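You operate a simulated robot arm through the tools that you are given. There is no shell and no other tool. Be economical: measure what you need, move in short steps, check, and stop when the job is done.

Carry out the task below with a simulated robot arm. There is one attempt and no reset: what you move stays moved.

Task
The yoghurt is done: switch off, stand both jars on the island, cover back on.
Fine: rest the cover on the island meanwhile.

The check looks at the end state, three seconds after you hand in, the way a careful person would. Anything else that was tipped, shoved, dropped, spilled or broken makes it a failure. A push-on lid holds only when it is set on centred and level and pressed home; a screw cap is set on level and turned clockwise until tight.

Robot
A 7-joint arm with a two-finger parallel gripper, fixed in place. Base frame: the origin is at the foot of the arm, x ahead of it, y to its left, z up; the work surface is at about z = 1050. Readings come in mm, rad, newtons and seconds.
With the tool pointing down near the work surface it reaches from about 140 to 640 mm from the base axis. Its first joint turns from -1.152 to 1.152 rad. Payload 1.57 kg.
The TCP is the grasp point between the finger pads, 30 mm short of the fingertips. In the tool frame z runs along the fingers and y along their closing line. Largest opening 110 mm; finger width 24, thickness 12; the body of the gripper, 48 by 112 mm, starts 78 mm behind the TCP.
Orientation is that of the tool frame in the base frame, as [roll, pitch, yaw] about the fixed x, y, z axes, in that order (R = Rz(yaw) Ry(pitch) Rx(roll)). With the fingers straight down and closing along the base's y, the tool's x points along the base's -x, its y along +y and its z along -z.

Tools
- The arm moves only by the tool send_rows. Its argument "motion" is text: rows parted by semicolons, each of 7 numbers parted by spaces: the turn, a rotation vector about the tool's x, y, z in rad, then the shift along the tool's x, y, z in mm, then the closure in counts, from 0 (fully open) to 255 (shut). In form: rx ry rz x y z gripper; .... A call has 1 to 8 rows; each row shifts and turns the commanded pose from where the row before left it, along the tool's axes as they then stand. A row lasts 0.2 s, in which the tool goes at most 50 mm and 0.15 rad; a call with a longer step from one row to the next is refused whole, and so is a gripper value outside its range. A pose out of reach is approached as far as the arm can. The call stops where the force on the tool passes 70 N (or 10 N more than at its start, if that is more) or the arm is blocked; 0.2 s more then pass. Each finger travels about 108 mm/s and halts on what it meets, pressing with about 29 N; the grip force reading is that of the motor and also rises with nothing between the fingers. The clock runs only during rows and for 0.2 s after the last one: add rows that do not move to give the fingers time. The reply holds the time, the measured pose of the TCP, the force on the tool along the base axes, the opening and the grip force, in the units named above and with some noise, with the torque about the TCP (base axes, N m) and any sound that the robot's microphone picked up.
- Cameras (640 x 400 px; columns grow to the right, rows downward): "scene" is fixed at [148.6, -364.7, 1403.4]; the picture's right is [0.87, -0.49, 0.00], its down [-0.22, -0.40, -0.89] and it looks along [0.43, 0.78, -0.46] (base axes); focal length 252 px, centre (320, 200). "wrist" rides on the gripper at [70, 16, -141] in the tool frame; the picture's right is [-0.23, 0.97, 0.00], its down [-0.86, -0.20, -0.48] and it looks along [-0.47, -0.11, 0.88] (tool axes); focal length 222 px, centre (320, 200).
- snapshot(camera): a new picture of that camera. The clock stands still meanwhile.
- pixel_to_xyz(camera, pixels): for up to 12 pixels [column, row] of the newest picture of that camera ("zoom" is the newest enlarged one), the place [x, y, z] in the base frame of the surface seen there, good to about 2 mm, but the place of the scene camera against the robot may be out by one fixed shift of up to 25 mm in any direction. The clock stands still meanwhile.
- close_up(camera, box): a new picture of the part [left, top, right, bottom] of that camera's present view, enlarged. The clock stands still meanwhile.
- finish_job(): hands the job in; it is judged then, once.

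Go step by step. Measure first, check grasps and placings, and put right what went wrong. The budget is 80 turns and 46 pictures, counting those below and the enlarged ones. Unless the task says otherwise, let go and move clear before handing in, and close with one line.

The tools are called after "Call:" by a JSON object that holds its "method" and its "body". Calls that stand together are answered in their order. send_rows: Moves the arm, as the interface text tells. Its arguments: {"type":"object","properties":{"motion":{"type":"string"}},"required":["motion"]} The other tools are called the same way: snapshot (camera) takes a picture; pixel_to_xyz (camera, pixels) gives the place of the surface under pixels of a picture; close_up (camera, box) takes an enlarged picture of a part of a camera's view; finish_job () hands the job in.

At the start:

```text
time: 0.0
tcp_pos: [319.7, -109.9, 1321.2]
orientation: [3.139, 0.0, 3.141]
ft_force: [0.4, -0.1, -0.6]
wrist_torque: [0.02, 0.01, 0.0]
finger_gap: 109.9
gripper_force: 0.0
```

scene: 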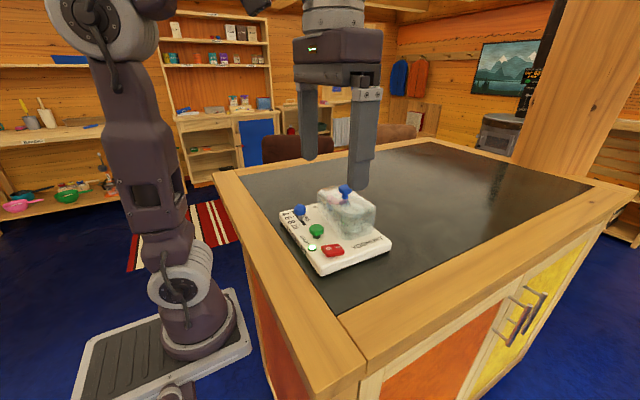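
wrist: 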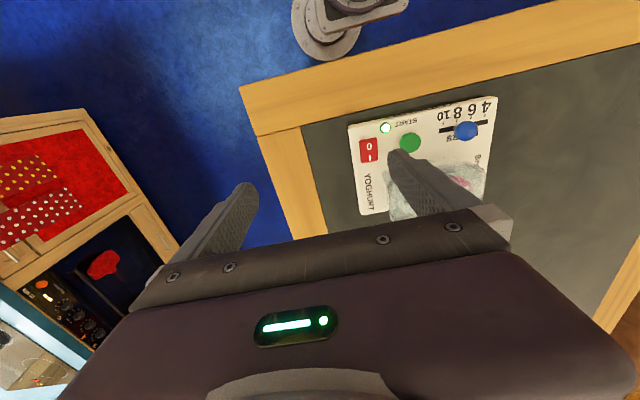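

The yoghurt maker sits at about scene (335,230), with a red rocker switch at (333,250), a green button, a blue slider and a clear cover with a blue knob. I'll look closer.

Call:
{"method": "close_up", "body": {"camera": "scene", "box": [260, 170, 420, 280]}}

Call:
{"method": "close_up", "body": {"camera": "wrist", "box": [330, 80, 520, 230]}}

Call:
{"method": "pixel_to_xyz", "body": {"camera": "wrist", "pixels": [[369, 145], [371, 156], [385, 127], [411, 142], [466, 130], [350, 126], [497, 97], [362, 213], [461, 183], [330, 200], [395, 205], [480, 175]]}}

Call:
{"method": "pixel_to_xyz", "body": {"camera": "scene", "pixels": [[345, 188], [345, 195], [330, 248], [338, 253], [316, 229], [300, 209], [312, 247], [321, 275], [392, 246], [280, 213], [350, 235], [376, 207]]}}

```text
3.64 times, centred on (340, 225) of scene
```

zoom: 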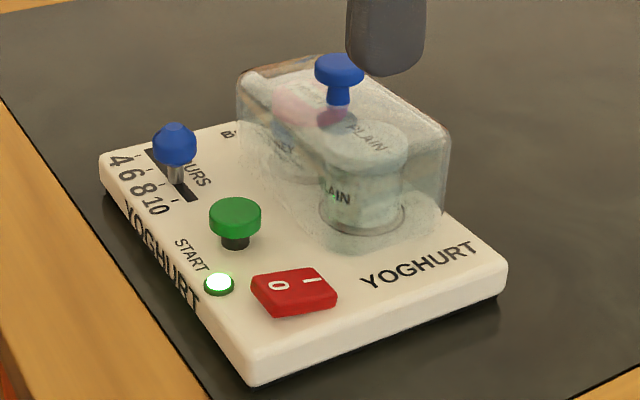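

```text
2.67 times, centred on (425, 155) of wrist
```

zoom: 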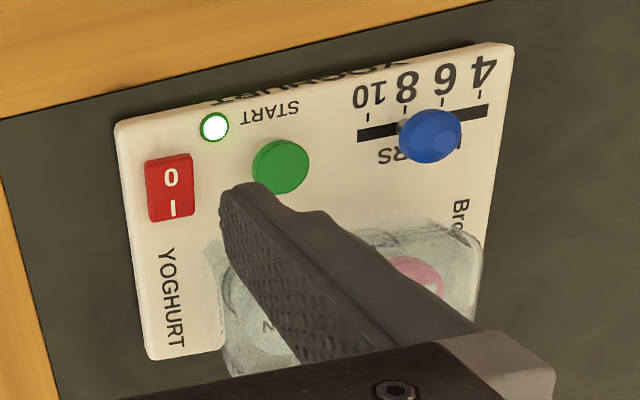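

```text
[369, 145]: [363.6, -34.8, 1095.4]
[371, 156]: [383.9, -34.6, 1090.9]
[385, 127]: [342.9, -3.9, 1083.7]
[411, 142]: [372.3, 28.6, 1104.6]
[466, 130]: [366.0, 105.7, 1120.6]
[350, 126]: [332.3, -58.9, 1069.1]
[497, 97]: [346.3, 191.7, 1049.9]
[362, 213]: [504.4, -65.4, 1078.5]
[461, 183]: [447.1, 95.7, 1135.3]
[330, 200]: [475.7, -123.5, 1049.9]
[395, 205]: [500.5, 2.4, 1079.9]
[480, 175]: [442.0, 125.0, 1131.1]
```

```text
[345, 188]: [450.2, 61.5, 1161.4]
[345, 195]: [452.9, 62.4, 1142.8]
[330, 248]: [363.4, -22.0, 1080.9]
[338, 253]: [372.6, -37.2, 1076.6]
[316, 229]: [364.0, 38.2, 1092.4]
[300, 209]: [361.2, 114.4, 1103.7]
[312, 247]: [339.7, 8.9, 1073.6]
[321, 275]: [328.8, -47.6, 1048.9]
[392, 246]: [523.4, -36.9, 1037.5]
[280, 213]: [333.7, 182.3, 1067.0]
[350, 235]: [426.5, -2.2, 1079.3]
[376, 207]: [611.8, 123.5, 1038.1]
```

The rocker's "0" side, at zoom (170,178), stands higher at 1095 than the "I" side at 1091, so it is on and I need to press the 0 end at about (360,-35). I'm closing the fingers and moving above it.

Call:
{"method": "send_rows", "body": {"motion": "0 0 0 -13 25 25 255; 0 0 0 -13 25 25 255; 0 0 0 -12 25 30 255; 0 0 0 0 0 40 255; 0 0 0 0 0 30 255; 0 0 0 0 0 20 255; 0 0 0 0 0 0 255"}}

Call:
{"method": "close_up", "body": {"camera": "scene", "box": [260, 170, 420, 280]}}

Call:
{"method": "snapshot", "body": {"camera": "wrist"}}

```text
time: 1.6
tcp_pos: [357.1, -34.5, 1153.3]
orientation: [-3.139, 0.0, -3.14]
ft_force: [-0.2, 0.0, -0.5]
wrist_torque: [0.02, -0.02, 0.01]
finger_gap: 0.0
gripper_force: 21.2
```

```text
3.64 times, centred on (340, 225) of scene
```

zoom: 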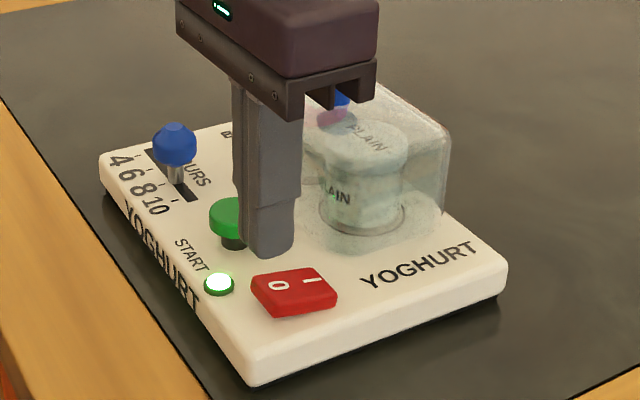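

```text
40 pictures are left
```

wrist: 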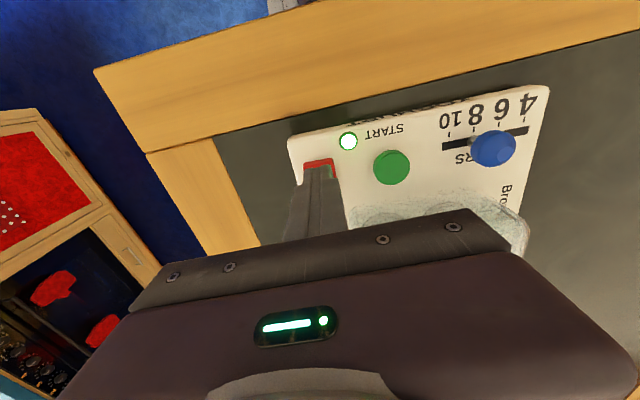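

The fingertips hang about 28 mm over the rocker, and its near edge shows at wrist (318,162). I'll measure that edge and the green button.

Call:
{"method": "pixel_to_xyz", "body": {"camera": "wrist", "pixels": [[305, 163], [320, 161], [332, 160], [318, 166], [333, 170], [348, 141], [391, 155], [391, 167], [377, 167], [410, 167]]}}

Call:
{"method": "pixel_to_xyz", "body": {"camera": "zoom", "pixels": [[254, 280], [328, 272], [336, 296], [275, 313], [280, 286], [312, 280], [220, 284]]}}

```text
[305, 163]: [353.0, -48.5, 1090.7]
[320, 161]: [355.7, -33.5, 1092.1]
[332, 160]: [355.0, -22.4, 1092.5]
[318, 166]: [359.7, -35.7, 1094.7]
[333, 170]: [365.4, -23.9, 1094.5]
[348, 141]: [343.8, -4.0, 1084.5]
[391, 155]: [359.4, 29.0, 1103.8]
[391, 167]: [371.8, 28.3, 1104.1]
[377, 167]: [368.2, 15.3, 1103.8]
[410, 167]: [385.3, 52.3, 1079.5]
```

```text
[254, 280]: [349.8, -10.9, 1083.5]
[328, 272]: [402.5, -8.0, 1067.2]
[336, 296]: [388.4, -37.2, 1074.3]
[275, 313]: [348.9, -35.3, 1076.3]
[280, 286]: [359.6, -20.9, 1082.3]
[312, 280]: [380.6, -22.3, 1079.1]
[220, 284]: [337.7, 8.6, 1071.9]
```

The rocker spans x 355–393 and y -48 to -22, so the fingertips at x 345–369 cover only the 0 half. I'm pressing down gently.

Call:
{"method": "send_rows", "body": {"motion": "0 0 0 0 0 15 255; 0 0 0 0 0 10 255; 0 0 0 0 0 4 255; 0 0 0 0 0 3 255; 0 0 0 0 0 3 255; 0 0 0 0 0 2 255"}}

Call:
{"method": "close_up", "body": {"camera": "scene", "box": [260, 170, 420, 280]}}

```text
time: 2.7
tcp_pos: [356.4, -36.3, 1122.1]
orientation: [-3.141, 0.0, 3.141]
ft_force: [-14.8, 3.5, 24.7]
wrist_torque: [0.08, 0.12, -0.03]
finger_gap: 0.3
gripper_force: 21.0
stopped in row 5: the force on the tool passed its limit at 85 N (the readings are from after the stop); the commanded pose is now the measured one
```

```text
3.64 times, centred on (340, 225) of scene
```

zoom: 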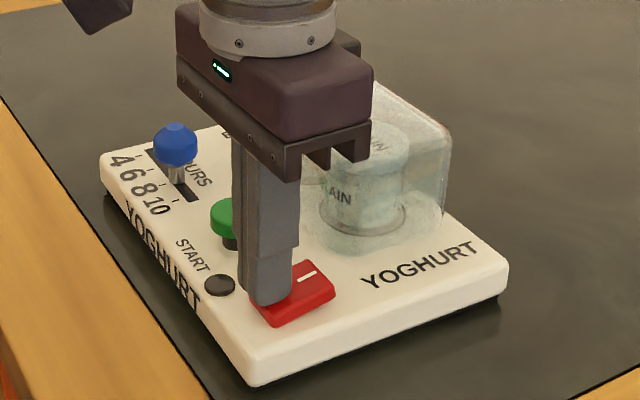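

The lamp at zoom (218,285) is dark and the rocker has tipped to 0. I'm rising well clear, opening, and looking from both cameras.

Call:
{"method": "send_rows", "body": {"motion": "0 0 0 0 0 -20 255; 0 0 0 0 0 -40 255; 0 0 0 0 0 -50 0; 0 0 0 0 0 -50 0; 0 0 0 20 -25 -40 0; 0 0 0 30 -30 -20 0; 0 0 0 30 -30 0 0"}}

Call:
{"method": "close_up", "body": {"camera": "scene", "box": [260, 170, 420, 280]}}

Call:
{"method": "snapshot", "body": {"camera": "wrist"}}

```text
refused: row 5 steps farther than a row can; nothing moved
```

```text
3.64 times, centred on (340, 225) of scene
```

zoom: 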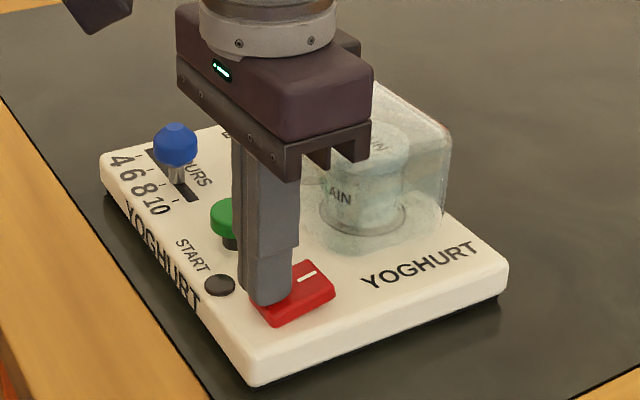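

```text
37 pictures are left
```

wrist: 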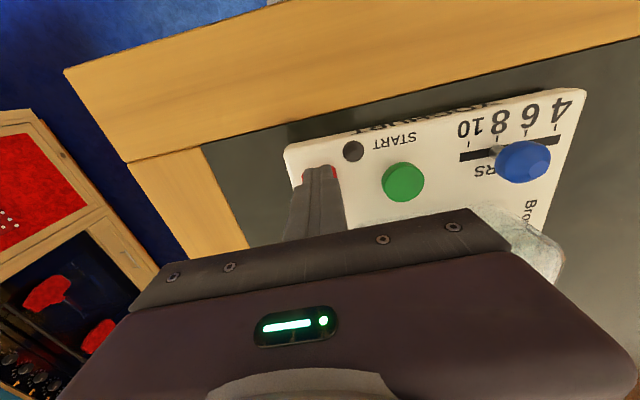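

The call was refused for step size; I'm resending with smaller steps, up and then forward so the wrist camera sees the cover.

Call:
{"method": "send_rows", "body": {"motion": "0 0 0 0 0 -20 255; 0 0 0 0 0 -45 255; 0 0 0 0 0 -45 255; 0 0 0 0 0 -45 0; 0 0 0 -35 20 -25 0; 0 0 0 -40 20 0 0; 0 0 0 -45 15 0 0; 0 0 0 -40 15 0 0"}}

Call:
{"method": "close_up", "body": {"camera": "scene", "box": [260, 150, 420, 280]}}

Call:
{"method": "snapshot", "body": {"camera": "wrist"}}

```text
time: 4.5
tcp_pos: [496.5, 28.5, 1300.1]
orientation: [-3.141, 0.0, 3.141]
ft_force: [-0.1, 0.5, 0.2]
wrist_torque: [-0.04, 0.02, 0.03]
finger_gap: 110.2
gripper_force: 0.0
out of reach, approached as far as the arm can: row 8
```

```text
3.08 times, centred on (340, 215) of scene
```

zoom: 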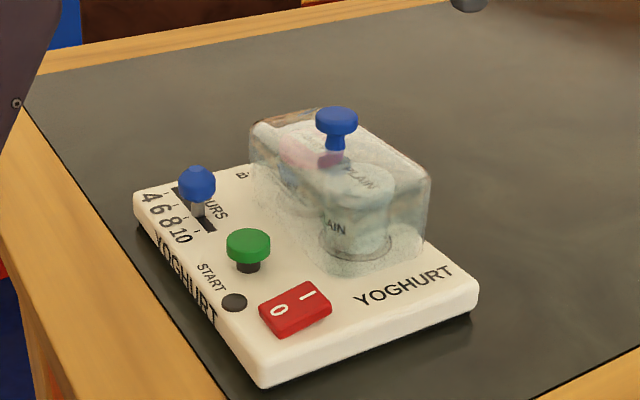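

```text
35 pictures are left
```

wrist: 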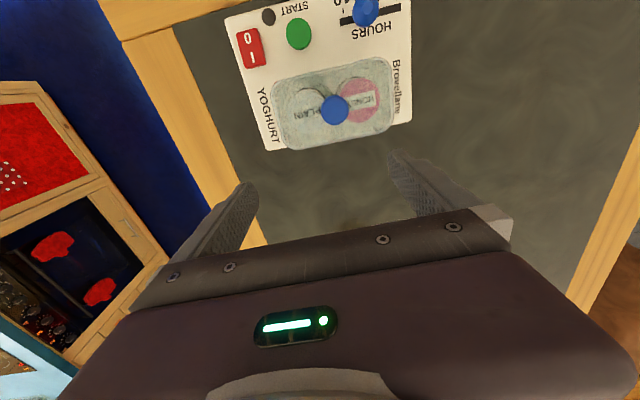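

The wrist view now shows the cover at (275–395, 60–150) with its knob at (334,109). I'll measure these and the free table.

Call:
{"method": "pixel_to_xyz", "body": {"camera": "wrist", "pixels": [[334, 109], [322, 109], [346, 109], [334, 98], [275, 85], [285, 146], [395, 128], [384, 63], [305, 113], [365, 100], [500, 100], [560, 250]]}}

Call:
{"method": "close_up", "body": {"camera": "wrist", "box": [220, 0, 440, 170]}}

Call:
{"method": "snapshot", "body": {"camera": "scene"}}

Call:
{"method": "pixel_to_xyz", "body": {"camera": "scene", "pixels": [[346, 184], [346, 190], [345, 196], [345, 199], [338, 201], [325, 191], [367, 208], [346, 240], [316, 229], [300, 208], [240, 190], [300, 300]]}}

```text
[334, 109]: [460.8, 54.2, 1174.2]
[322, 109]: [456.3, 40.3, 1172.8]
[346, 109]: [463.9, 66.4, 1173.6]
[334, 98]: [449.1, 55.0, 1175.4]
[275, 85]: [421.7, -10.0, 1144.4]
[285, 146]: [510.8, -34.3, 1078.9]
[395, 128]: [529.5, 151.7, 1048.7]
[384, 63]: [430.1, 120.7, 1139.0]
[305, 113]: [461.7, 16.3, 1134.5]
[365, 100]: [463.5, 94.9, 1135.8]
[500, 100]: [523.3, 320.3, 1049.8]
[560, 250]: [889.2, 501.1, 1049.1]
```

```text
2.35 times, centred on (330, 85) of wrist
```

zoom: 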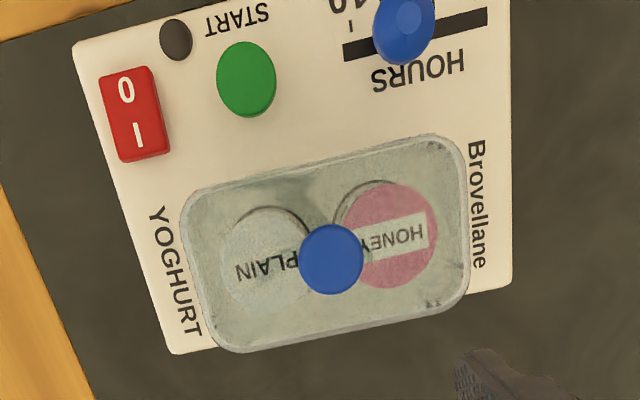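

```text
33 pictures are left
```

scene: 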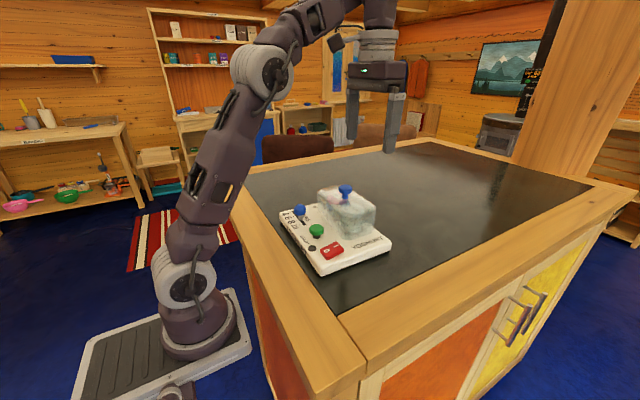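

```text
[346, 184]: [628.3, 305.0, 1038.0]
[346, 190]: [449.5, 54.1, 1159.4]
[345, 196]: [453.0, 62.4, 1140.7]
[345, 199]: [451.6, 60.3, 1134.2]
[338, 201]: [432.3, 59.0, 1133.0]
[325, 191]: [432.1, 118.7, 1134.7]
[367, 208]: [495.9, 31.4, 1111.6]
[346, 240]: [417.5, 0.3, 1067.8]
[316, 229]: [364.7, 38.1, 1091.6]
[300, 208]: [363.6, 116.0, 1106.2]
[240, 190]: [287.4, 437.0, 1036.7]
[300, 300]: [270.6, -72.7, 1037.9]
```

The knob is centred at about (460, 53.5) with its top at 1174, and the cover top is at about 1136. I'm moving above it with the fingers open.

Call:
{"method": "send_rows", "body": {"motion": "0 0 0 18 13 10 0; 0 0 0 18 12 20 0; 0 0 0 0 0 30 0; 0 0 0 0 0 30 30; 0 0 0 0 0 20 60; 0 0 0 0 0 0 60"}}

Call:
{"method": "close_up", "body": {"camera": "scene", "box": [260, 130, 420, 270]}}

```text
time: 5.9
tcp_pos: [461.7, 52.8, 1191.5]
orientation: [-3.139, 0.002, 3.141]
ft_force: [-0.4, 0.2, 0.3]
wrist_torque: [0.0, 0.01, -0.03]
finger_gap: 84.3
gripper_force: 0.1
```

```text
2.86 times, centred on (340, 200) of scene
```

zoom: 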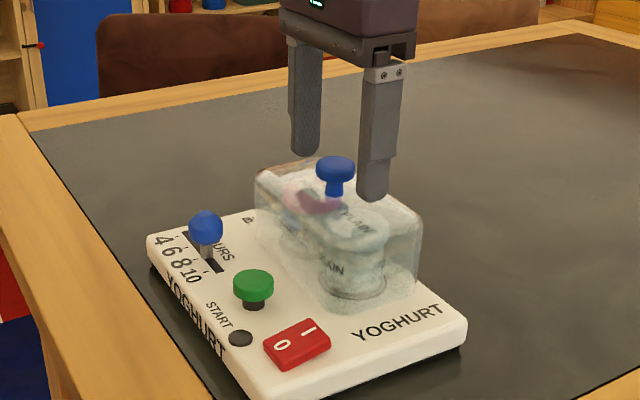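

The fingers straddle the knob at zoom (336,170). I'm going down to a TCP height of 1170 and closing.

Call:
{"method": "send_rows", "body": {"motion": "0 0 0 0.5 0.5 12 60; 0 0 0 0 0 9.5 60; 0 0 0 0 0 0 120; 0 0 0 0 0 0 200; 0 0 0 0 0 0 255; 0 0 0 0 0 0 255; 0 0 0 0 0 0 255"}}

Call:
{"method": "close_up", "body": {"camera": "scene", "box": [260, 130, 420, 270]}}

```text
time: 6.6
tcp_pos: [462.0, 53.2, 1175.9]
orientation: [-3.141, 0.018, -3.141]
ft_force: [0.1, 0.5, 13.7]
wrist_torque: [0.06, 0.16, 0.03]
finger_gap: 63.2
gripper_force: 2.6
stopped in row 3: the force on the tool passed its limit at 77 N (the readings are from after the stop); the commanded pose is now the measured one
```

```text
2.86 times, centred on (340, 200) of scene
```

zoom: 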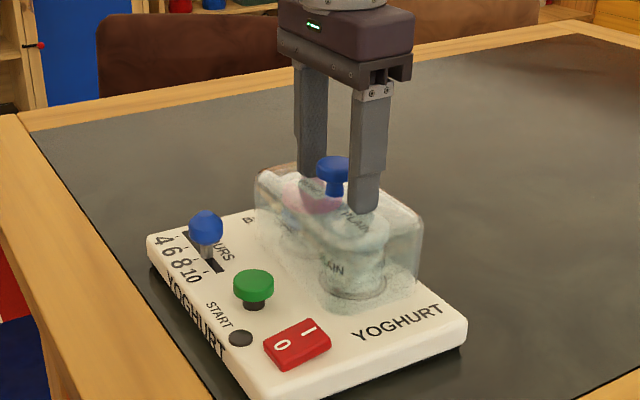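

The tips touched the cover top at about 1146, so the clear top is higher than I read through it. I'm raising 3 mm, levelling the 0.018 pitch, then closing on the knob.

Call:
{"method": "send_rows", "body": {"motion": "0 0.018 0 1.5 0 -3 70; 0 0 0 0 0 0 120; 0 0 0 0 0 0 180; 0 0 0 0 0 0 255; 0 0 0 0 0 0 255; 0 0 0 0 0 0 255"}}

Call:
{"method": "close_up", "body": {"camera": "scene", "box": [260, 130, 420, 270]}}

```text
time: 8.0
tcp_pos: [460.2, 52.5, 1177.6]
orientation: [-3.141, -0.004, -3.141]
ft_force: [-0.3, 0.6, -0.4]
wrist_torque: [0.0, 0.01, -0.03]
finger_gap: 30.8
gripper_force: 28.7
```

```text
2.86 times, centred on (340, 200) of scene
```

zoom: 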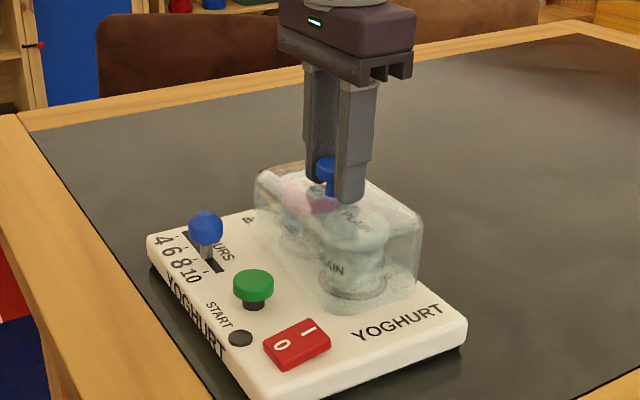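

The knob is gripped (gap 30.8, force 28.7). I note the cover's seat pose as TCP (460.2, 52.5, 1177.6) and am lifting straight up.

Call:
{"method": "send_rows", "body": {"motion": "0 0 0 0 0 -5 255; 0 0 0 0 0 -10 255; 0 0 0 0 0 -15 255; 0 0 0 0 0 -20 255; 0 0 0 0 0 -20 255; 0 0 0 0 0 -20 255; 0 0 0 0 0 0 255"}}

Call:
{"method": "close_up", "body": {"camera": "scene", "box": [250, 100, 420, 270]}}

```text
time: 9.6
tcp_pos: [460.5, 54.0, 1268.0]
orientation: [-3.142, -0.003, -3.141]
ft_force: [-0.2, -0.2, -0.9]
wrist_torque: [-0.02, 0.0, -0.01]
finger_gap: 30.7
gripper_force: 29.3
```

```text
2.35 times, centred on (335, 185) of scene
```

zoom: 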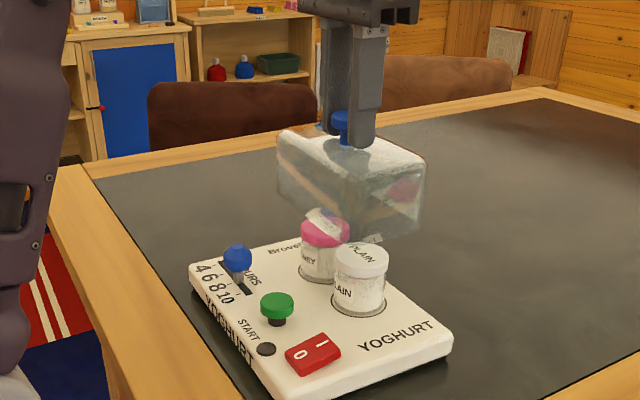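

The cover is lifted and level, and the two jars are visible. I'm carrying it left to about (390,345).

Call:
{"method": "send_rows", "body": {"motion": "0 0 0 2 20 0 255; 0 0 0 8 38 0 255; 0 0 0 10 40 0 255; 0 0 0 10 44 0 255; 0 0 0 10 44 0 255; 0 0 0 10 44 0 255; 0 0 0 10 40 0 255; 0 0 0 10 21 0 255"}}

Call:
{"method": "snapshot", "body": {"camera": "scene"}}

Call:
{"method": "snapshot", "body": {"camera": "wrist"}}

```text
time: 11.4
tcp_pos: [401.0, 322.8, 1268.1]
orientation: [3.14, -0.001, 3.139]
ft_force: [0.0, 0.2, -0.5]
wrist_torque: [-0.01, 0.0, 0.02]
finger_gap: 31.2
gripper_force: 29.2
out of reach, approached as far as the arm can: row 8
```

```text
28 pictures are left
```

scene: 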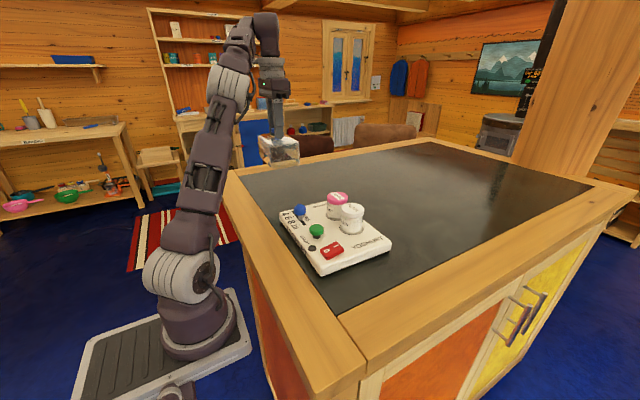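

```text
27 pictures are left
```

wrist: 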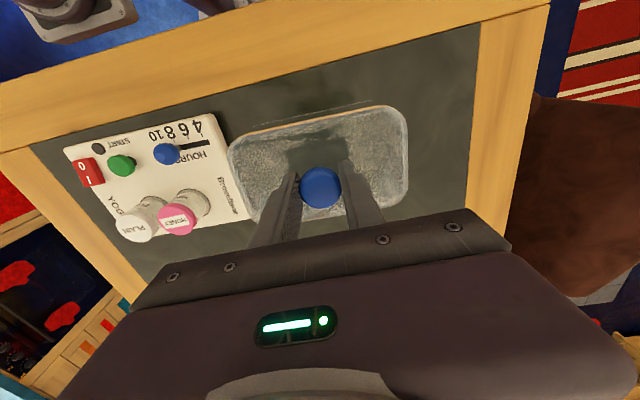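

The cover hangs over the island's left part. I'll measure the table edge at (475,100), the device's left edge at (240,215) and the jars.

Call:
{"method": "pixel_to_xyz", "body": {"camera": "wrist", "pixels": [[476, 80], [470, 160], [213, 115], [245, 215], [420, 230], [240, 250], [137, 224], [176, 219], [66, 151], [120, 243], [405, 108], [233, 147]]}}

```text
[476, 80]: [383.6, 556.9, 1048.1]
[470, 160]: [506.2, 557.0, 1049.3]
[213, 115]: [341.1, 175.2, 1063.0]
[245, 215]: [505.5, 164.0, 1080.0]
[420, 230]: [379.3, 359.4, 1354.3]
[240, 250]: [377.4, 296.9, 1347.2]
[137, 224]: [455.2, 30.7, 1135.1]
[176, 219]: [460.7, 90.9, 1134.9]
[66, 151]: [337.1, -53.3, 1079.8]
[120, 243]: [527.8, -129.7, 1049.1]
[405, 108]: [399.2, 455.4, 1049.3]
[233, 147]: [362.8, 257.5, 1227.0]
```

There is room: the dark top runs to y=557 and the device ends at about y=172. I'm lowering the cover at about (400,345), with the bottom expected near TCP 1148.

Call:
{"method": "send_rows", "body": {"motion": "0 0 0 0 0 35 255; 0 0 0 0 10 35 255; 0 0 0 0 12 20 255; 0 0 0 0 0 15 255; 0 0 0 0 0 6 255; 0 0 0 0 0 4 255; 0 0 0 0 0 0 255"}}

Call:
{"method": "close_up", "body": {"camera": "scene", "box": [220, 100, 380, 240]}}

```text
time: 13.0
tcp_pos: [401.1, 345.1, 1153.8]
orientation: [-3.14, -0.004, -3.141]
ft_force: [0.0, 0.4, -0.6]
wrist_torque: [-0.01, -0.02, 0.03]
finger_gap: 31.2
gripper_force: 28.4
```

```text
2.86 times, centred on (300, 170) of scene
```

zoom: 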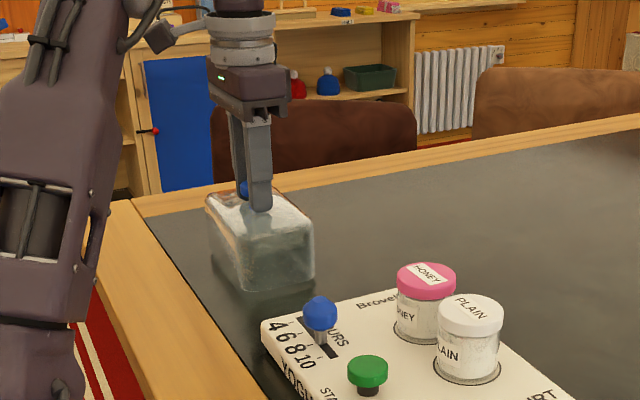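

The cover is a few millimetres above the top. I'm lowering in 1.5 mm steps until it touches.

Call:
{"method": "send_rows", "body": {"motion": "0 0 0 0 0 2 255; 0 0 0 0 0 2 255; 0 0 0 0 0 1.5 255; 0 0 0 0 0 1 255; 0 0 0 0 0 0 255"}}

```text
time: 14.2
tcp_pos: [400.7, 343.7, 1148.2]
orientation: [3.139, -0.002, -3.141]
ft_force: [1.9, 4.2, 20.1]
wrist_torque: [0.06, 0.29, 0.06]
finger_gap: 31.1
gripper_force: 29.4
```

The cover has touched down (20 N, TCP 1148.2). I'm opening partway and rising.

Call:
{"method": "send_rows", "body": {"motion": "0 0 0 0 0 -0.7 200; 0 0 0 0 0 0 130; 0 0 0 0 0 0 100; 0 0 0 0 0 0 100; 0 0 0 0 0 -20 100; 0 0 0 0 0 -45 100; 0 0 0 0 0 -45 100; 0 0 0 0 0 0 60"}}

Call:
{"method": "snapshot", "body": {"camera": "wrist"}}

```text
time: 16.0
tcp_pos: [400.7, 345.4, 1246.9]
orientation: [3.141, -0.003, -3.141]
ft_force: [-0.2, -0.2, -0.2]
wrist_torque: [0.01, -0.04, -0.01]
finger_gap: 84.2
gripper_force: 0.2
out of reach, approached as far as the arm can: row 7
```

```text
25 pictures are left
```

wrist: 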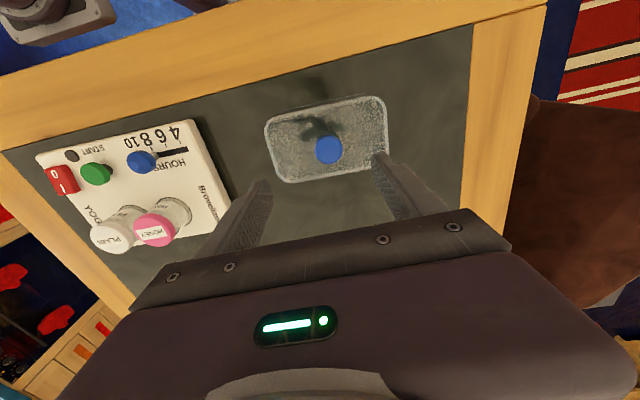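

The cover stands on the island at (325,140). I'm going back over the device to look at the jars.

Call:
{"method": "send_rows", "body": {"motion": "0 0 0 0 -45 0 60; 0 0 0 0 -45 0 60; 0 0 0 0 -45 -10 60; 0 0 0 -20 -40 -10 60; 0 0 0 -20 -40 -10 60; 0 0 0 -25 -40 -10 60; 0 0 0 -25 -30 0 60; 0 0 0 0 0 0 60"}}

Call:
{"method": "close_up", "body": {"camera": "wrist", "box": [220, 0, 440, 170]}}

Call:
{"method": "close_up", "body": {"camera": "scene", "box": [270, 170, 400, 280]}}

```text
time: 17.8
tcp_pos: [491.7, 59.0, 1286.3]
orientation: [3.141, -0.002, 3.141]
ft_force: [0.9, 0.7, 0.7]
wrist_torque: [0.03, 0.02, 0.0]
finger_gap: 84.2
gripper_force: 0.1
```

```text
2.35 times, centred on (330, 85) of wrist
```

zoom: 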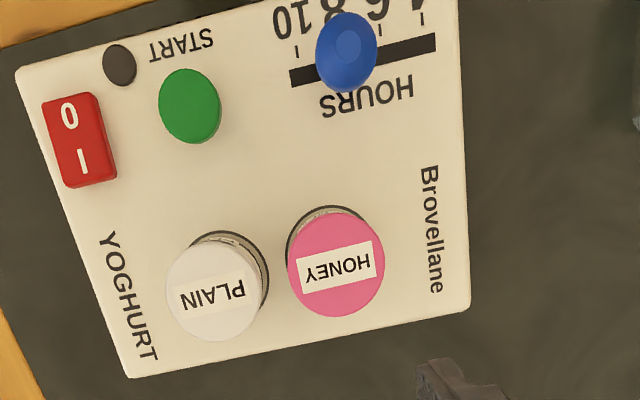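

```text
3.64 times, centred on (335, 225) of scene
```

zoom: 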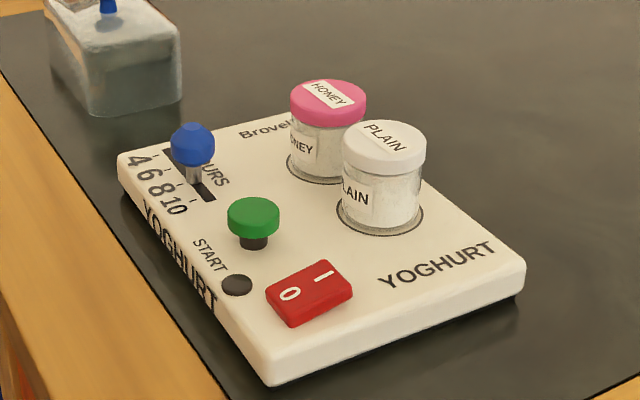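

The jars have lids at zoom (212,292) and (336,263). I'll measure the lid centres and edges in the wrist frame.

Call:
{"method": "pixel_to_xyz", "body": {"camera": "wrist", "pixels": [[284, 124], [265, 127], [303, 121], [281, 104], [287, 143.5], [337, 112], [317.5, 115], [356, 109], [334, 91], [340, 132.5]]}}

Call:
{"method": "pixel_to_xyz", "body": {"camera": "zoom", "pixels": [[380, 225], [380, 185], [385, 135], [385, 170], [330, 150], [328, 85], [345, 212], [420, 212], [312, 177], [240, 150]]}}

```text
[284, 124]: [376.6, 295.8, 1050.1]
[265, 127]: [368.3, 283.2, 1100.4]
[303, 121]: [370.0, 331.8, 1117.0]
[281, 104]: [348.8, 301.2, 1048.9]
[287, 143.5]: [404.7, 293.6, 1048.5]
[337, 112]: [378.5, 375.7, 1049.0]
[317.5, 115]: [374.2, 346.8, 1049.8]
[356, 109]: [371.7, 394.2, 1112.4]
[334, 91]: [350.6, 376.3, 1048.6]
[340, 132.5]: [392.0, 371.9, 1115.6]
```

```text
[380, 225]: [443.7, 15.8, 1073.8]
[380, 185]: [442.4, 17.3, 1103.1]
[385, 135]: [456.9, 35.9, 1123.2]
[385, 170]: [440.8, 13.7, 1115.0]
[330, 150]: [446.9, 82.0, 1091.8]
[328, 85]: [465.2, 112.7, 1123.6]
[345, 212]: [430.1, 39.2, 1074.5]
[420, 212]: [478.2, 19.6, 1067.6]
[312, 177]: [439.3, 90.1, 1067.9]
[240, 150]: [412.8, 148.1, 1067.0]
```

The wrist query used the older snapshot, so those numbers are invalid. I'll take a fresh one and repeat.

Call:
{"method": "snapshot", "body": {"camera": "wrist"}}

Call:
{"method": "pixel_to_xyz", "body": {"camera": "wrist", "pixels": [[284, 124], [265, 127], [303, 121], [281, 104], [287, 143.5], [337, 112], [317.5, 115], [356, 109], [334, 91], [340, 132.5], [200, 30], [391, 131]]}}

```text
22 pictures are left
```

wrist: 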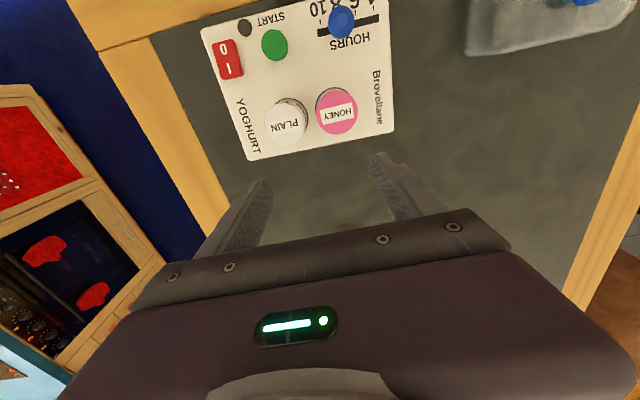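

```text
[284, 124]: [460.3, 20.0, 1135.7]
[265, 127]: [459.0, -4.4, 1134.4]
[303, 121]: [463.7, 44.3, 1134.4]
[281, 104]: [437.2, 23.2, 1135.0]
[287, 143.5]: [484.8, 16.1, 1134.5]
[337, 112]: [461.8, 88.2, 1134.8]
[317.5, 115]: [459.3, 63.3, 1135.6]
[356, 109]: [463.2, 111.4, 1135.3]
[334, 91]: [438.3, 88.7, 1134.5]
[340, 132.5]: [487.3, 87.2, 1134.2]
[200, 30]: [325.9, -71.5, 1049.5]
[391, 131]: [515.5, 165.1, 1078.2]
```

The plain jar is at (461,20) and the honey jar at (462,87.5), with lids about 49 mm wide, tops at 1135 and an 18 mm gap between them. I'm turning the gripper 90° so it closes along base x, away from the neighbouring jar.

Call:
{"method": "send_rows", "body": {"motion": "0 0 0.15 0 0 0 60; 0 0 0.15 0 0 0 60; 0 0 0.15 0 0 0 60; 0 0 0.15 0 0 0 60; 0 0 0.15 0 0 0 60; 0 0 0.15 0 0 0 60; 0 0 0.15 0 0 0 60; 0 0 0.15 0 0 0 60"}}

Call:
{"method": "send_rows", "body": {"motion": "0 0 0.15 0 0 0 60; 0 0 0.15 0 0 0 60; 0 0 0.071 0 0 0 60; 0 0 0 28.5 -30 0 60; 0 0 0 0 0 40 60; 0 0 0 0 0 40 60; 0 0 0 0 0 0 60"}}

Call:
{"method": "snapshot", "body": {"camera": "wrist"}}

Call:
{"method": "close_up", "body": {"camera": "scene", "box": [260, 130, 420, 270]}}

```text
time: 19.6
tcp_pos: [491.6, 59.1, 1286.9]
orientation: [-3.138, -0.001, 1.94]
ft_force: [-0.5, 0.3, 0.0]
wrist_torque: [0.02, 0.02, 0.01]
finger_gap: 84.0
gripper_force: 0.0
```

```text
time: 21.2
tcp_pos: [459.8, 87.6, 1206.9]
orientation: [-3.138, -0.001, 1.572]
ft_force: [-0.8, -0.2, -0.4]
wrist_torque: [-0.01, -0.04, -0.01]
finger_gap: 84.0
gripper_force: 0.0
```

```text
21 pictures are left
```

wrist: 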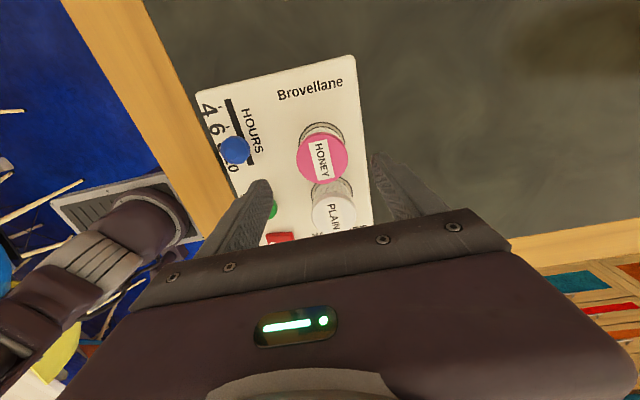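

```text
2.86 times, centred on (340, 200) of scene
```

zoom: 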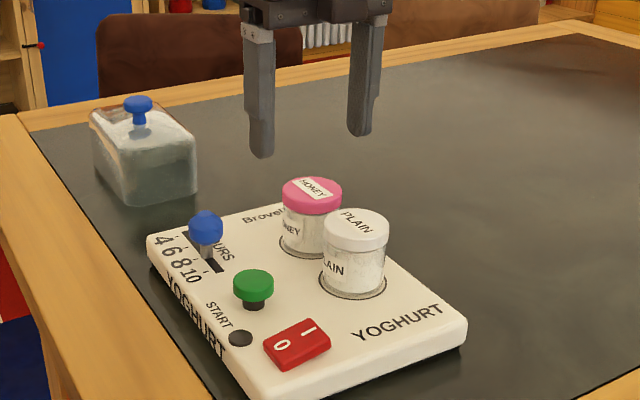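

The fingers straddle the honey lid along x and clear everything. I'm descending to TCP 1119 and closing.

Call:
{"method": "send_rows", "body": {"motion": "0 0 0 0 2 30 60; 0 0 0 0 0 28 60; 0 0 0 0 0 20 60; 0 0 0 0 0 10 60; 0 0 0 0 0 0 100; 0 0 0 0 0 0 160; 0 0 0 0 0 0 255; 0 0 0 0 0 0 255"}}

Call:
{"method": "close_up", "body": {"camera": "scene", "box": [260, 130, 420, 270]}}

```text
time: 23.0
tcp_pos: [461.4, 87.3, 1117.5]
orientation: [-3.138, -0.001, 1.571]
ft_force: [-0.4, -0.6, -0.3]
wrist_torque: [-0.01, 0.0, -0.02]
finger_gap: 51.5
gripper_force: 29.0
```

```text
2.86 times, centred on (340, 200) of scene
```

zoom: 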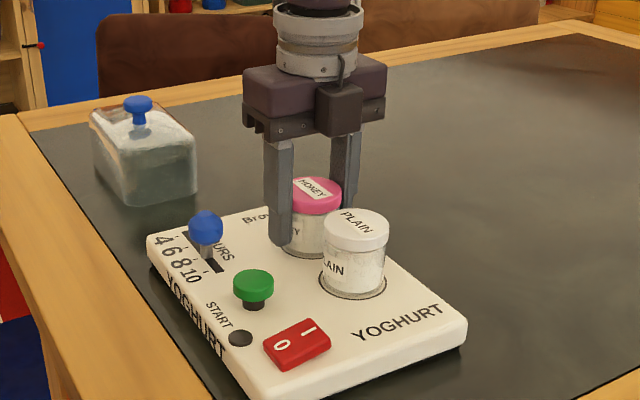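

The jar is gripped at 51.5 mm. I'm lifting it straight up.

Call:
{"method": "send_rows", "body": {"motion": "0 0 0 0 0 -4 255; 0 0 0 0 0 -8 255; 0 0 0 0 0 -12 255; 0 0 0 0 0 -16 255; 0 0 0 0 0 -20 255; 0 0 0 0 0 -15 255; 0 0 0 0 0 0 255"}}

Call:
{"method": "close_up", "body": {"camera": "scene", "box": [260, 130, 420, 270]}}

```text
time: 24.6
tcp_pos: [462.9, 88.1, 1192.1]
orientation: [-3.138, 0.0, 1.571]
ft_force: [1.0, 0.3, -2.3]
wrist_torque: [0.0, -0.01, -0.04]
finger_gap: 50.9
gripper_force: 29.7
```

```text
2.86 times, centred on (340, 200) of scene
```

zoom: 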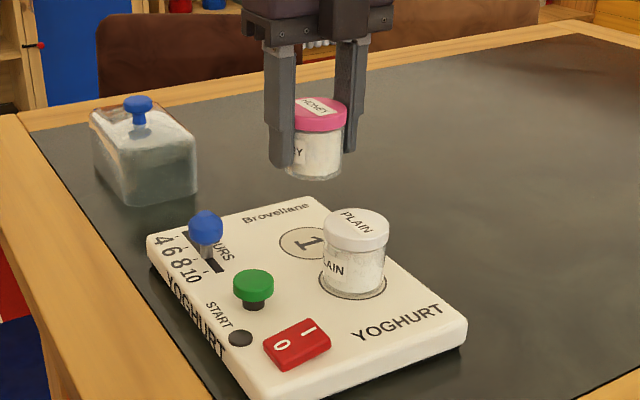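

Jar and lid came up together; the well was shallow. I'm carrying it to (475,228) and lowering to just above the table.

Call:
{"method": "send_rows", "body": {"motion": "0 0 0 25 0 0 255; 0 0 0 40 4 0 255; 0 0 0 40 4 0 255; 0 0 0 35 4 0 255; 0 0 0 0 0 25 255; 0 0 0 0 0 35 255; 0 0 0 0 0 25 255; 0 0 0 0 0 8 255"}}

Call:
{"method": "close_up", "body": {"camera": "scene", "box": [260, 130, 420, 270]}}

```text
time: 26.4
tcp_pos: [474.8, 229.3, 1100.2]
orientation: [-3.139, 0.0, 1.57]
ft_force: [-0.1, -0.4, -2.3]
wrist_torque: [0.01, 0.01, 0.01]
finger_gap: 51.1
gripper_force: 29.1
```

```text
2.86 times, centred on (340, 200) of scene
```

zoom: 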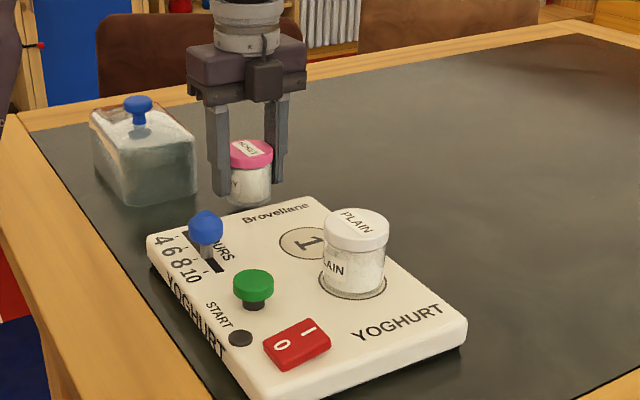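

The jar hangs clear beside the device. I'm lowering finely towards contact, expected near 1090.

Call:
{"method": "send_rows", "body": {"motion": "0 0 0 0 0 3 255; 0 0 0 0 0 3 255; 0 0 0 0 0 1 255; 0 0 0 0 0 1 255; 0 0 0 0 0 0 255"}}

```text
time: 27.6
tcp_pos: [473.2, 229.0, 1091.9]
orientation: [-3.138, 0.0, 1.57]
ft_force: [0.0, 0.0, -0.5]
wrist_torque: [-0.01, 0.0, 0.02]
finger_gap: 51.1
gripper_force: 29.2
```

The vertical force changed from -2.3 to -0.5 N, so it is close to contact. I'm going down 1 mm more at a time.

Call:
{"method": "send_rows", "body": {"motion": "0 0 0 0 0 0.7 255; 0 0 0 0 0 0.7 255; 0 0 0 0 0 0 255"}}

```text
time: 28.4
tcp_pos: [474.8, 228.1, 1090.5]
orientation: [-3.136, 0.001, 1.571]
ft_force: [-1.3, 0.6, -2.0]
wrist_torque: [0.03, 0.0, -0.03]
finger_gap: 51.2
gripper_force: 29.3
```

Still not touching (-2.0 N). I'm continuing down in 0.8 mm steps.

Call:
{"method": "send_rows", "body": {"motion": "0 0 0 0 0 0.8 255; 0 0 0 0 0 0.8 255; 0 0 0 0 0 0.8 255; 0 0 0 0 0 0 255"}}

```text
time: 29.4
tcp_pos: [473.7, 228.4, 1088.4]
orientation: [-3.139, -0.001, 1.571]
ft_force: [0.0, -0.4, -0.9]
wrist_torque: [-0.03, -0.02, -0.03]
finger_gap: 51.2
gripper_force: 29.1
```

Call:
{"method": "send_rows", "body": {"motion": "0 0 0 0 0 0.8 255; 0 0 0 0 0 0.8 255; 0 0 0 0 0 0.8 255; 0 0 0 0 0 0 255"}}

Call:
{"method": "close_up", "body": {"camera": "scene", "box": [280, 150, 360, 220]}}

```text
time: 30.4
tcp_pos: [474.7, 229.0, 1086.6]
orientation: [-3.141, 0.0, 1.571]
ft_force: [-1.9, 1.7, 19.9]
wrist_torque: [0.03, -0.05, 0.06]
finger_gap: 51.2
gripper_force: 29.2
```

```text
5.71 times, centred on (320, 185) of scene
```

zoom: 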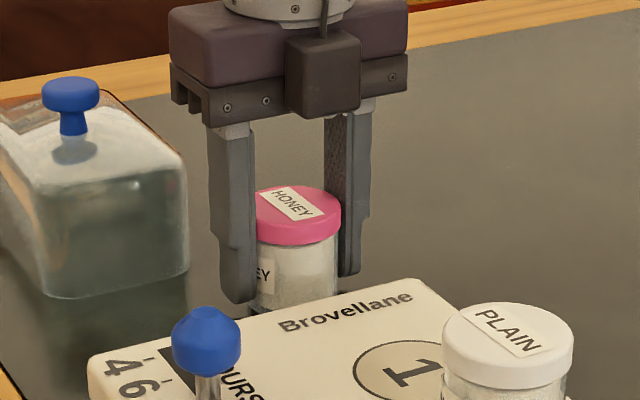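

The jar stands on the table (20 N up). I'm releasing, rising and returning above the plain jar at (461,20).

Call:
{"method": "send_rows", "body": {"motion": "0 0 0 0 0 -0.5 220; 0 0 0 0 0 0 150; 0 0 0 0 0 0 60; 0 0 0 0 0 0 60; 0 0 0 0 0 -20 60; 0 0 0 0 0 -40 60; 0 0 0 0 0 -40 60; 0 0 0 -30 0 -20 60"}}

Call:
{"method": "send_rows", "body": {"motion": "0 0 0 -45 -3 0 60; 0 0 0 -45 -4 0 60; 0 0 0 -45 -4 0 60; 0 0 0 -43.5 -2.5 0 60; 0 0 0 0 0 0 60"}}

Call:
{"method": "snapshot", "body": {"camera": "wrist"}}

Call:
{"method": "close_up", "body": {"camera": "scene", "box": [260, 130, 420, 270]}}

```text
time: 32.2
tcp_pos: [474.6, 197.0, 1207.8]
orientation: [-3.138, 0.0, 1.572]
ft_force: [0.1, -0.5, 0.2]
wrist_torque: [0.03, 0.03, -0.02]
finger_gap: 84.1
gripper_force: 0.0
```

```text
time: 33.4
tcp_pos: [460.7, 19.1, 1206.6]
orientation: [-3.14, -0.001, 1.57]
ft_force: [0.6, -0.6, -0.6]
wrist_torque: [0.01, -0.01, 0.01]
finger_gap: 84.2
gripper_force: 0.0
```

```text
15 pictures are left
```

wrist: 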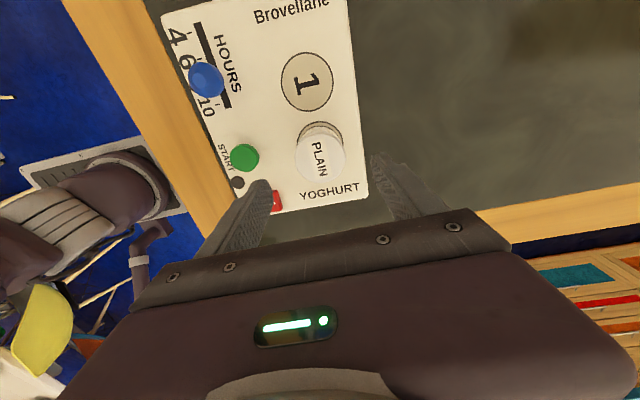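

```text
2.86 times, centred on (340, 200) of scene
```

zoom: 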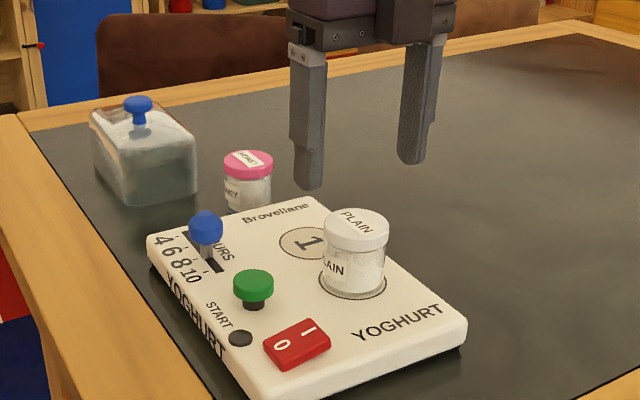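

Honey stands upright on the table and the fingers straddle the plain jar. I'm descending and gripping it in the same way.

Call:
{"method": "send_rows", "body": {"motion": "0 0 0 1 0.5 30 60; 0 0 0 0 0 28 60; 0 0 0 0 0 20 60; 0 0 0 0 0 10 60; 0 0 0 0 0 0 100; 0 0 0 0 0 0 160; 0 0 0 0 0 0 255; 0 0 0 0 0 0 255"}}

Call:
{"method": "send_rows", "body": {"motion": "0 0 0 0 0 -4 255; 0 0 0 0 0 -8 255; 0 0 0 0 0 -12 255; 0 0 0 0 0 -16 255; 0 0 0 0 0 -20 255; 0 0 0 0 0 -20 255; 0 0 0 0 0 0 255"}}

Call:
{"method": "close_up", "body": {"camera": "scene", "box": [260, 130, 420, 270]}}

```text
time: 35.2
tcp_pos: [462.8, 20.8, 1119.5]
orientation: [-3.137, 0.0, 1.572]
ft_force: [-0.2, -0.6, -0.5]
wrist_torque: [-0.01, -0.04, 0.01]
finger_gap: 51.4
gripper_force: 29.0
```

```text
time: 36.8
tcp_pos: [462.2, 21.1, 1198.3]
orientation: [-3.139, 0.0, 1.571]
ft_force: [-0.6, 0.2, -1.7]
wrist_torque: [0.03, 0.02, 0.0]
finger_gap: 50.9
gripper_force: 29.0
```

```text
2.86 times, centred on (340, 200) of scene
```

zoom: 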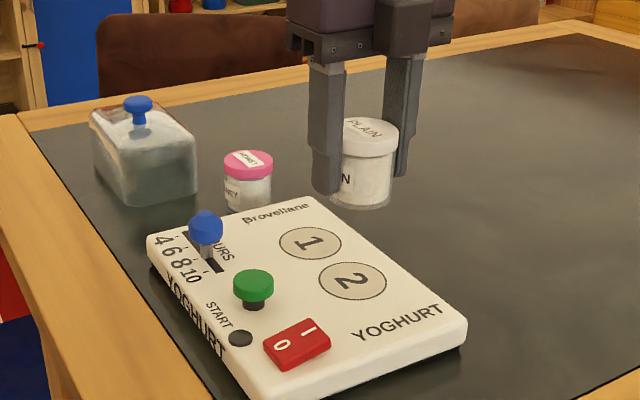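

The plain jar is up with its lid on. I'm carrying it to (378,222) and lowering to above contact.

Call:
{"method": "send_rows", "body": {"motion": "0 0 0 21 -8 0 255; 0 0 0 45 -19 0 255; 0 0 0 45 -19 0 255; 0 0 0 45 -19 0 255; 0 0 0 45 -19 0 255; 0 0 0 0 0 35 255; 0 0 0 0 0 40 255; 0 0 0 0 0 20 255"}}

Call:
{"method": "send_rows", "body": {"motion": "0 0 0 0 0 5 255; 0 0 0 0 0 3 255; 0 0 0 0 0 0 255"}}

Call:
{"method": "close_up", "body": {"camera": "scene", "box": [230, 130, 390, 270]}}

```text
time: 38.6
tcp_pos: [375.6, 221.2, 1103.3]
orientation: [-3.139, 0.002, 1.572]
ft_force: [0.2, -0.8, -1.2]
wrist_torque: [-0.02, -0.01, 0.01]
finger_gap: 51.3
gripper_force: 28.9
```

```text
time: 39.4
tcp_pos: [377.1, 220.8, 1095.5]
orientation: [-3.139, 0.0, 1.571]
ft_force: [-0.5, 0.0, -1.9]
wrist_torque: [-0.02, -0.02, -0.01]
finger_gap: 50.9
gripper_force: 29.0
```

```text
2.86 times, centred on (310, 200) of scene
```

zoom: 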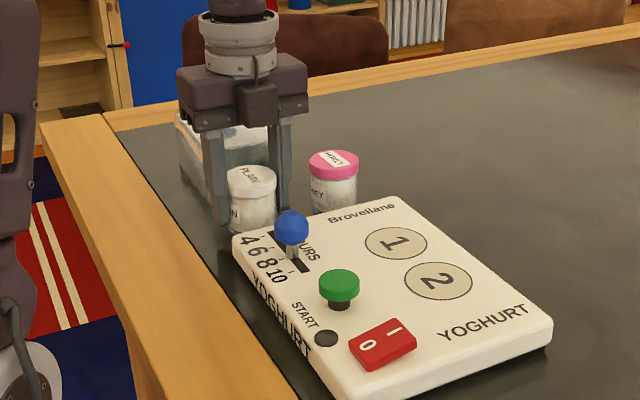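

The plain jar hangs upright clear of everything, with contact expected near 1088.5. I'm lowering finely.

Call:
{"method": "send_rows", "body": {"motion": "0 0 0 0 0 2 255; 0 0 0 0 0 2 255; 0 0 0 0 0 1 255; 0 0 0 0 0 0.8 255; 0 0 0 0 0 0 255"}}

```text
time: 40.6
tcp_pos: [377.2, 222.0, 1089.8]
orientation: [-3.138, 0.001, 1.571]
ft_force: [-0.2, -1.1, -1.8]
wrist_torque: [0.01, -0.01, -0.02]
finger_gap: 51.0
gripper_force: 28.5
```

Call:
{"method": "send_rows", "body": {"motion": "0 0 0 0 0 0.8 255; 0 0 0 0 0 0.8 255; 0 0 0 0 0 0 255"}}

```text
time: 41.4
tcp_pos: [376.2, 221.4, 1088.2]
orientation: [-3.14, 0.0, 1.572]
ft_force: [-2.0, -0.5, 8.7]
wrist_torque: [-0.07, -0.11, 0.0]
finger_gap: 51.0
gripper_force: 28.7
```

It touches down (8.7 N). I'm releasing, rising, and turning back to the original orientation for the cover.

Call:
{"method": "send_rows", "body": {"motion": "0 0 0 0 0 0 220; 0 0 0 0 0 0 150; 0 0 0 0 0 0 60; 0 0 0 0 0 0 60; 0 0 0 0 0 -20 60; 0 0 0 0 0 -40 60; 0 0 0 0 0 -45 60; 0 0 0 0 0 -30 60"}}

Call:
{"method": "send_rows", "body": {"motion": "0 0 -0.15 0 0 0 60; 0 0 -0.15 0 0 0 60; 0 0 -0.15 0 0 0 60; 0 0 -0.15 0 0 0 60; 0 0 -0.15 0 0 0 60; 0 0 -0.15 0 0 0 60; 0 0 -0.15 0 0 0 60; 0 0 -0.15 0 0 0 60"}}

Call:
{"method": "send_rows", "body": {"motion": "0 0 -0.15 0 0 0 60; 0 0 -0.15 0 0 0 60; 0 0 -0.071 0 0 0 60; 0 0 0 -20 40 0 60; 0 0 0 -20 40 0 60; 0 0 0 -20 40 0 60; 0 0 0 0 0 0 60"}}

Call:
{"method": "snapshot", "body": {"camera": "wrist"}}

Call:
{"method": "close_up", "body": {"camera": "scene", "box": [230, 130, 390, 270]}}

```text
time: 43.2
tcp_pos: [375.5, 221.1, 1224.0]
orientation: [-3.139, -0.001, 1.571]
ft_force: [-0.3, 0.7, 0.0]
wrist_torque: [-0.01, 0.0, 0.01]
finger_gap: 84.3
gripper_force: 0.2
```

```text
time: 45.0
tcp_pos: [377.6, 222.4, 1223.3]
orientation: [-3.14, -0.002, 2.772]
ft_force: [0.1, 0.1, -0.9]
wrist_torque: [-0.04, 0.0, -0.01]
finger_gap: 84.2
gripper_force: 0.0
```

```text
time: 46.6
tcp_pos: [436.2, 340.0, 1223.4]
orientation: [-3.139, -0.005, -3.141]
ft_force: [0.3, 0.4, 0.8]
wrist_torque: [0.02, -0.01, 0.01]
finger_gap: 84.4
gripper_force: 0.1
```

```text
11 pictures are left
```

wrist: 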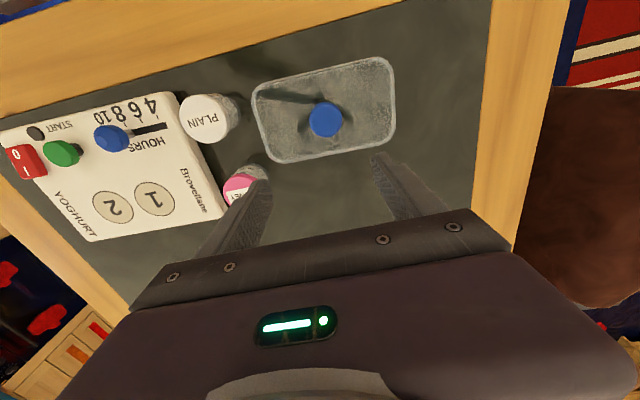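

```text
2.86 times, centred on (310, 200) of scene
```

zoom: 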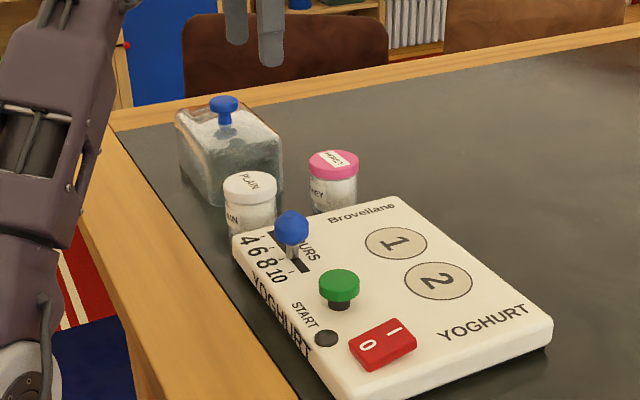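

Both jars stand upright and the cover knob is at wrist (324,119). I'll measure the knob and the wells (155,198) and (113,207) to check that the device hasn't moved.

Call:
{"method": "pixel_to_xyz", "body": {"camera": "wrist", "pixels": [[324, 119], [310, 120], [339, 118], [322, 104], [155, 198], [113, 207], [206, 116], [238, 186], [180, 97], [226, 215], [256, 95], [388, 65]]}}

```text
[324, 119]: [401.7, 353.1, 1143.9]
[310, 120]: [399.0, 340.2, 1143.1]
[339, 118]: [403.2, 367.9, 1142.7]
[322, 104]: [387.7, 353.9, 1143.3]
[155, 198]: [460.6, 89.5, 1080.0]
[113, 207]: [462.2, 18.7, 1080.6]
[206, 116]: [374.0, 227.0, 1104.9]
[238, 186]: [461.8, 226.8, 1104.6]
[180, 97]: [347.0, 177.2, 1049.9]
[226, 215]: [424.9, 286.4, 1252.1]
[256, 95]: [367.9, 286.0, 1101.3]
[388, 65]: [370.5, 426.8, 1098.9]
```

The wells are unmoved (jar midpoint (461.4, 54)) and the knob is now at (401.7, 353.5), top 1143.5. I'm moving over it and down to TCP 1148.

Call:
{"method": "send_rows", "body": {"motion": "0 0 0 17 7 10 60; 0 0 0 18 6.5 15 60; 0 0 0 0 0 20 60; 0 0 0 0 0 20 60; 0 0 0 0 0 8 60; 0 0 0 0 0 0 60"}}

Call:
{"method": "snapshot", "body": {"camera": "wrist"}}

```text
time: 48.0
tcp_pos: [401.5, 355.9, 1149.9]
orientation: [3.141, -0.004, 3.14]
ft_force: [-0.7, -0.5, 0.5]
wrist_torque: [0.0, -0.03, 0.01]
finger_gap: 84.2
gripper_force: 0.1
```

```text
9 pictures are left
```

wrist: 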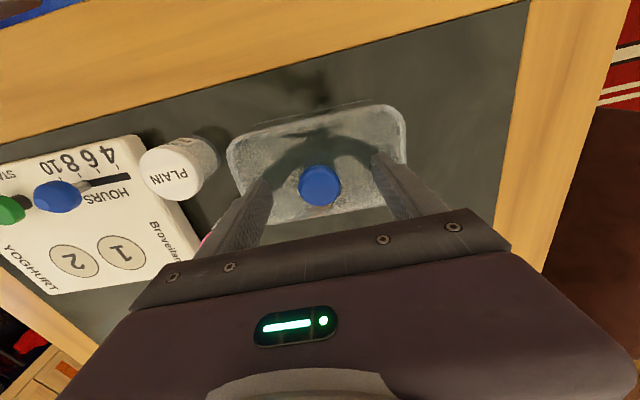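

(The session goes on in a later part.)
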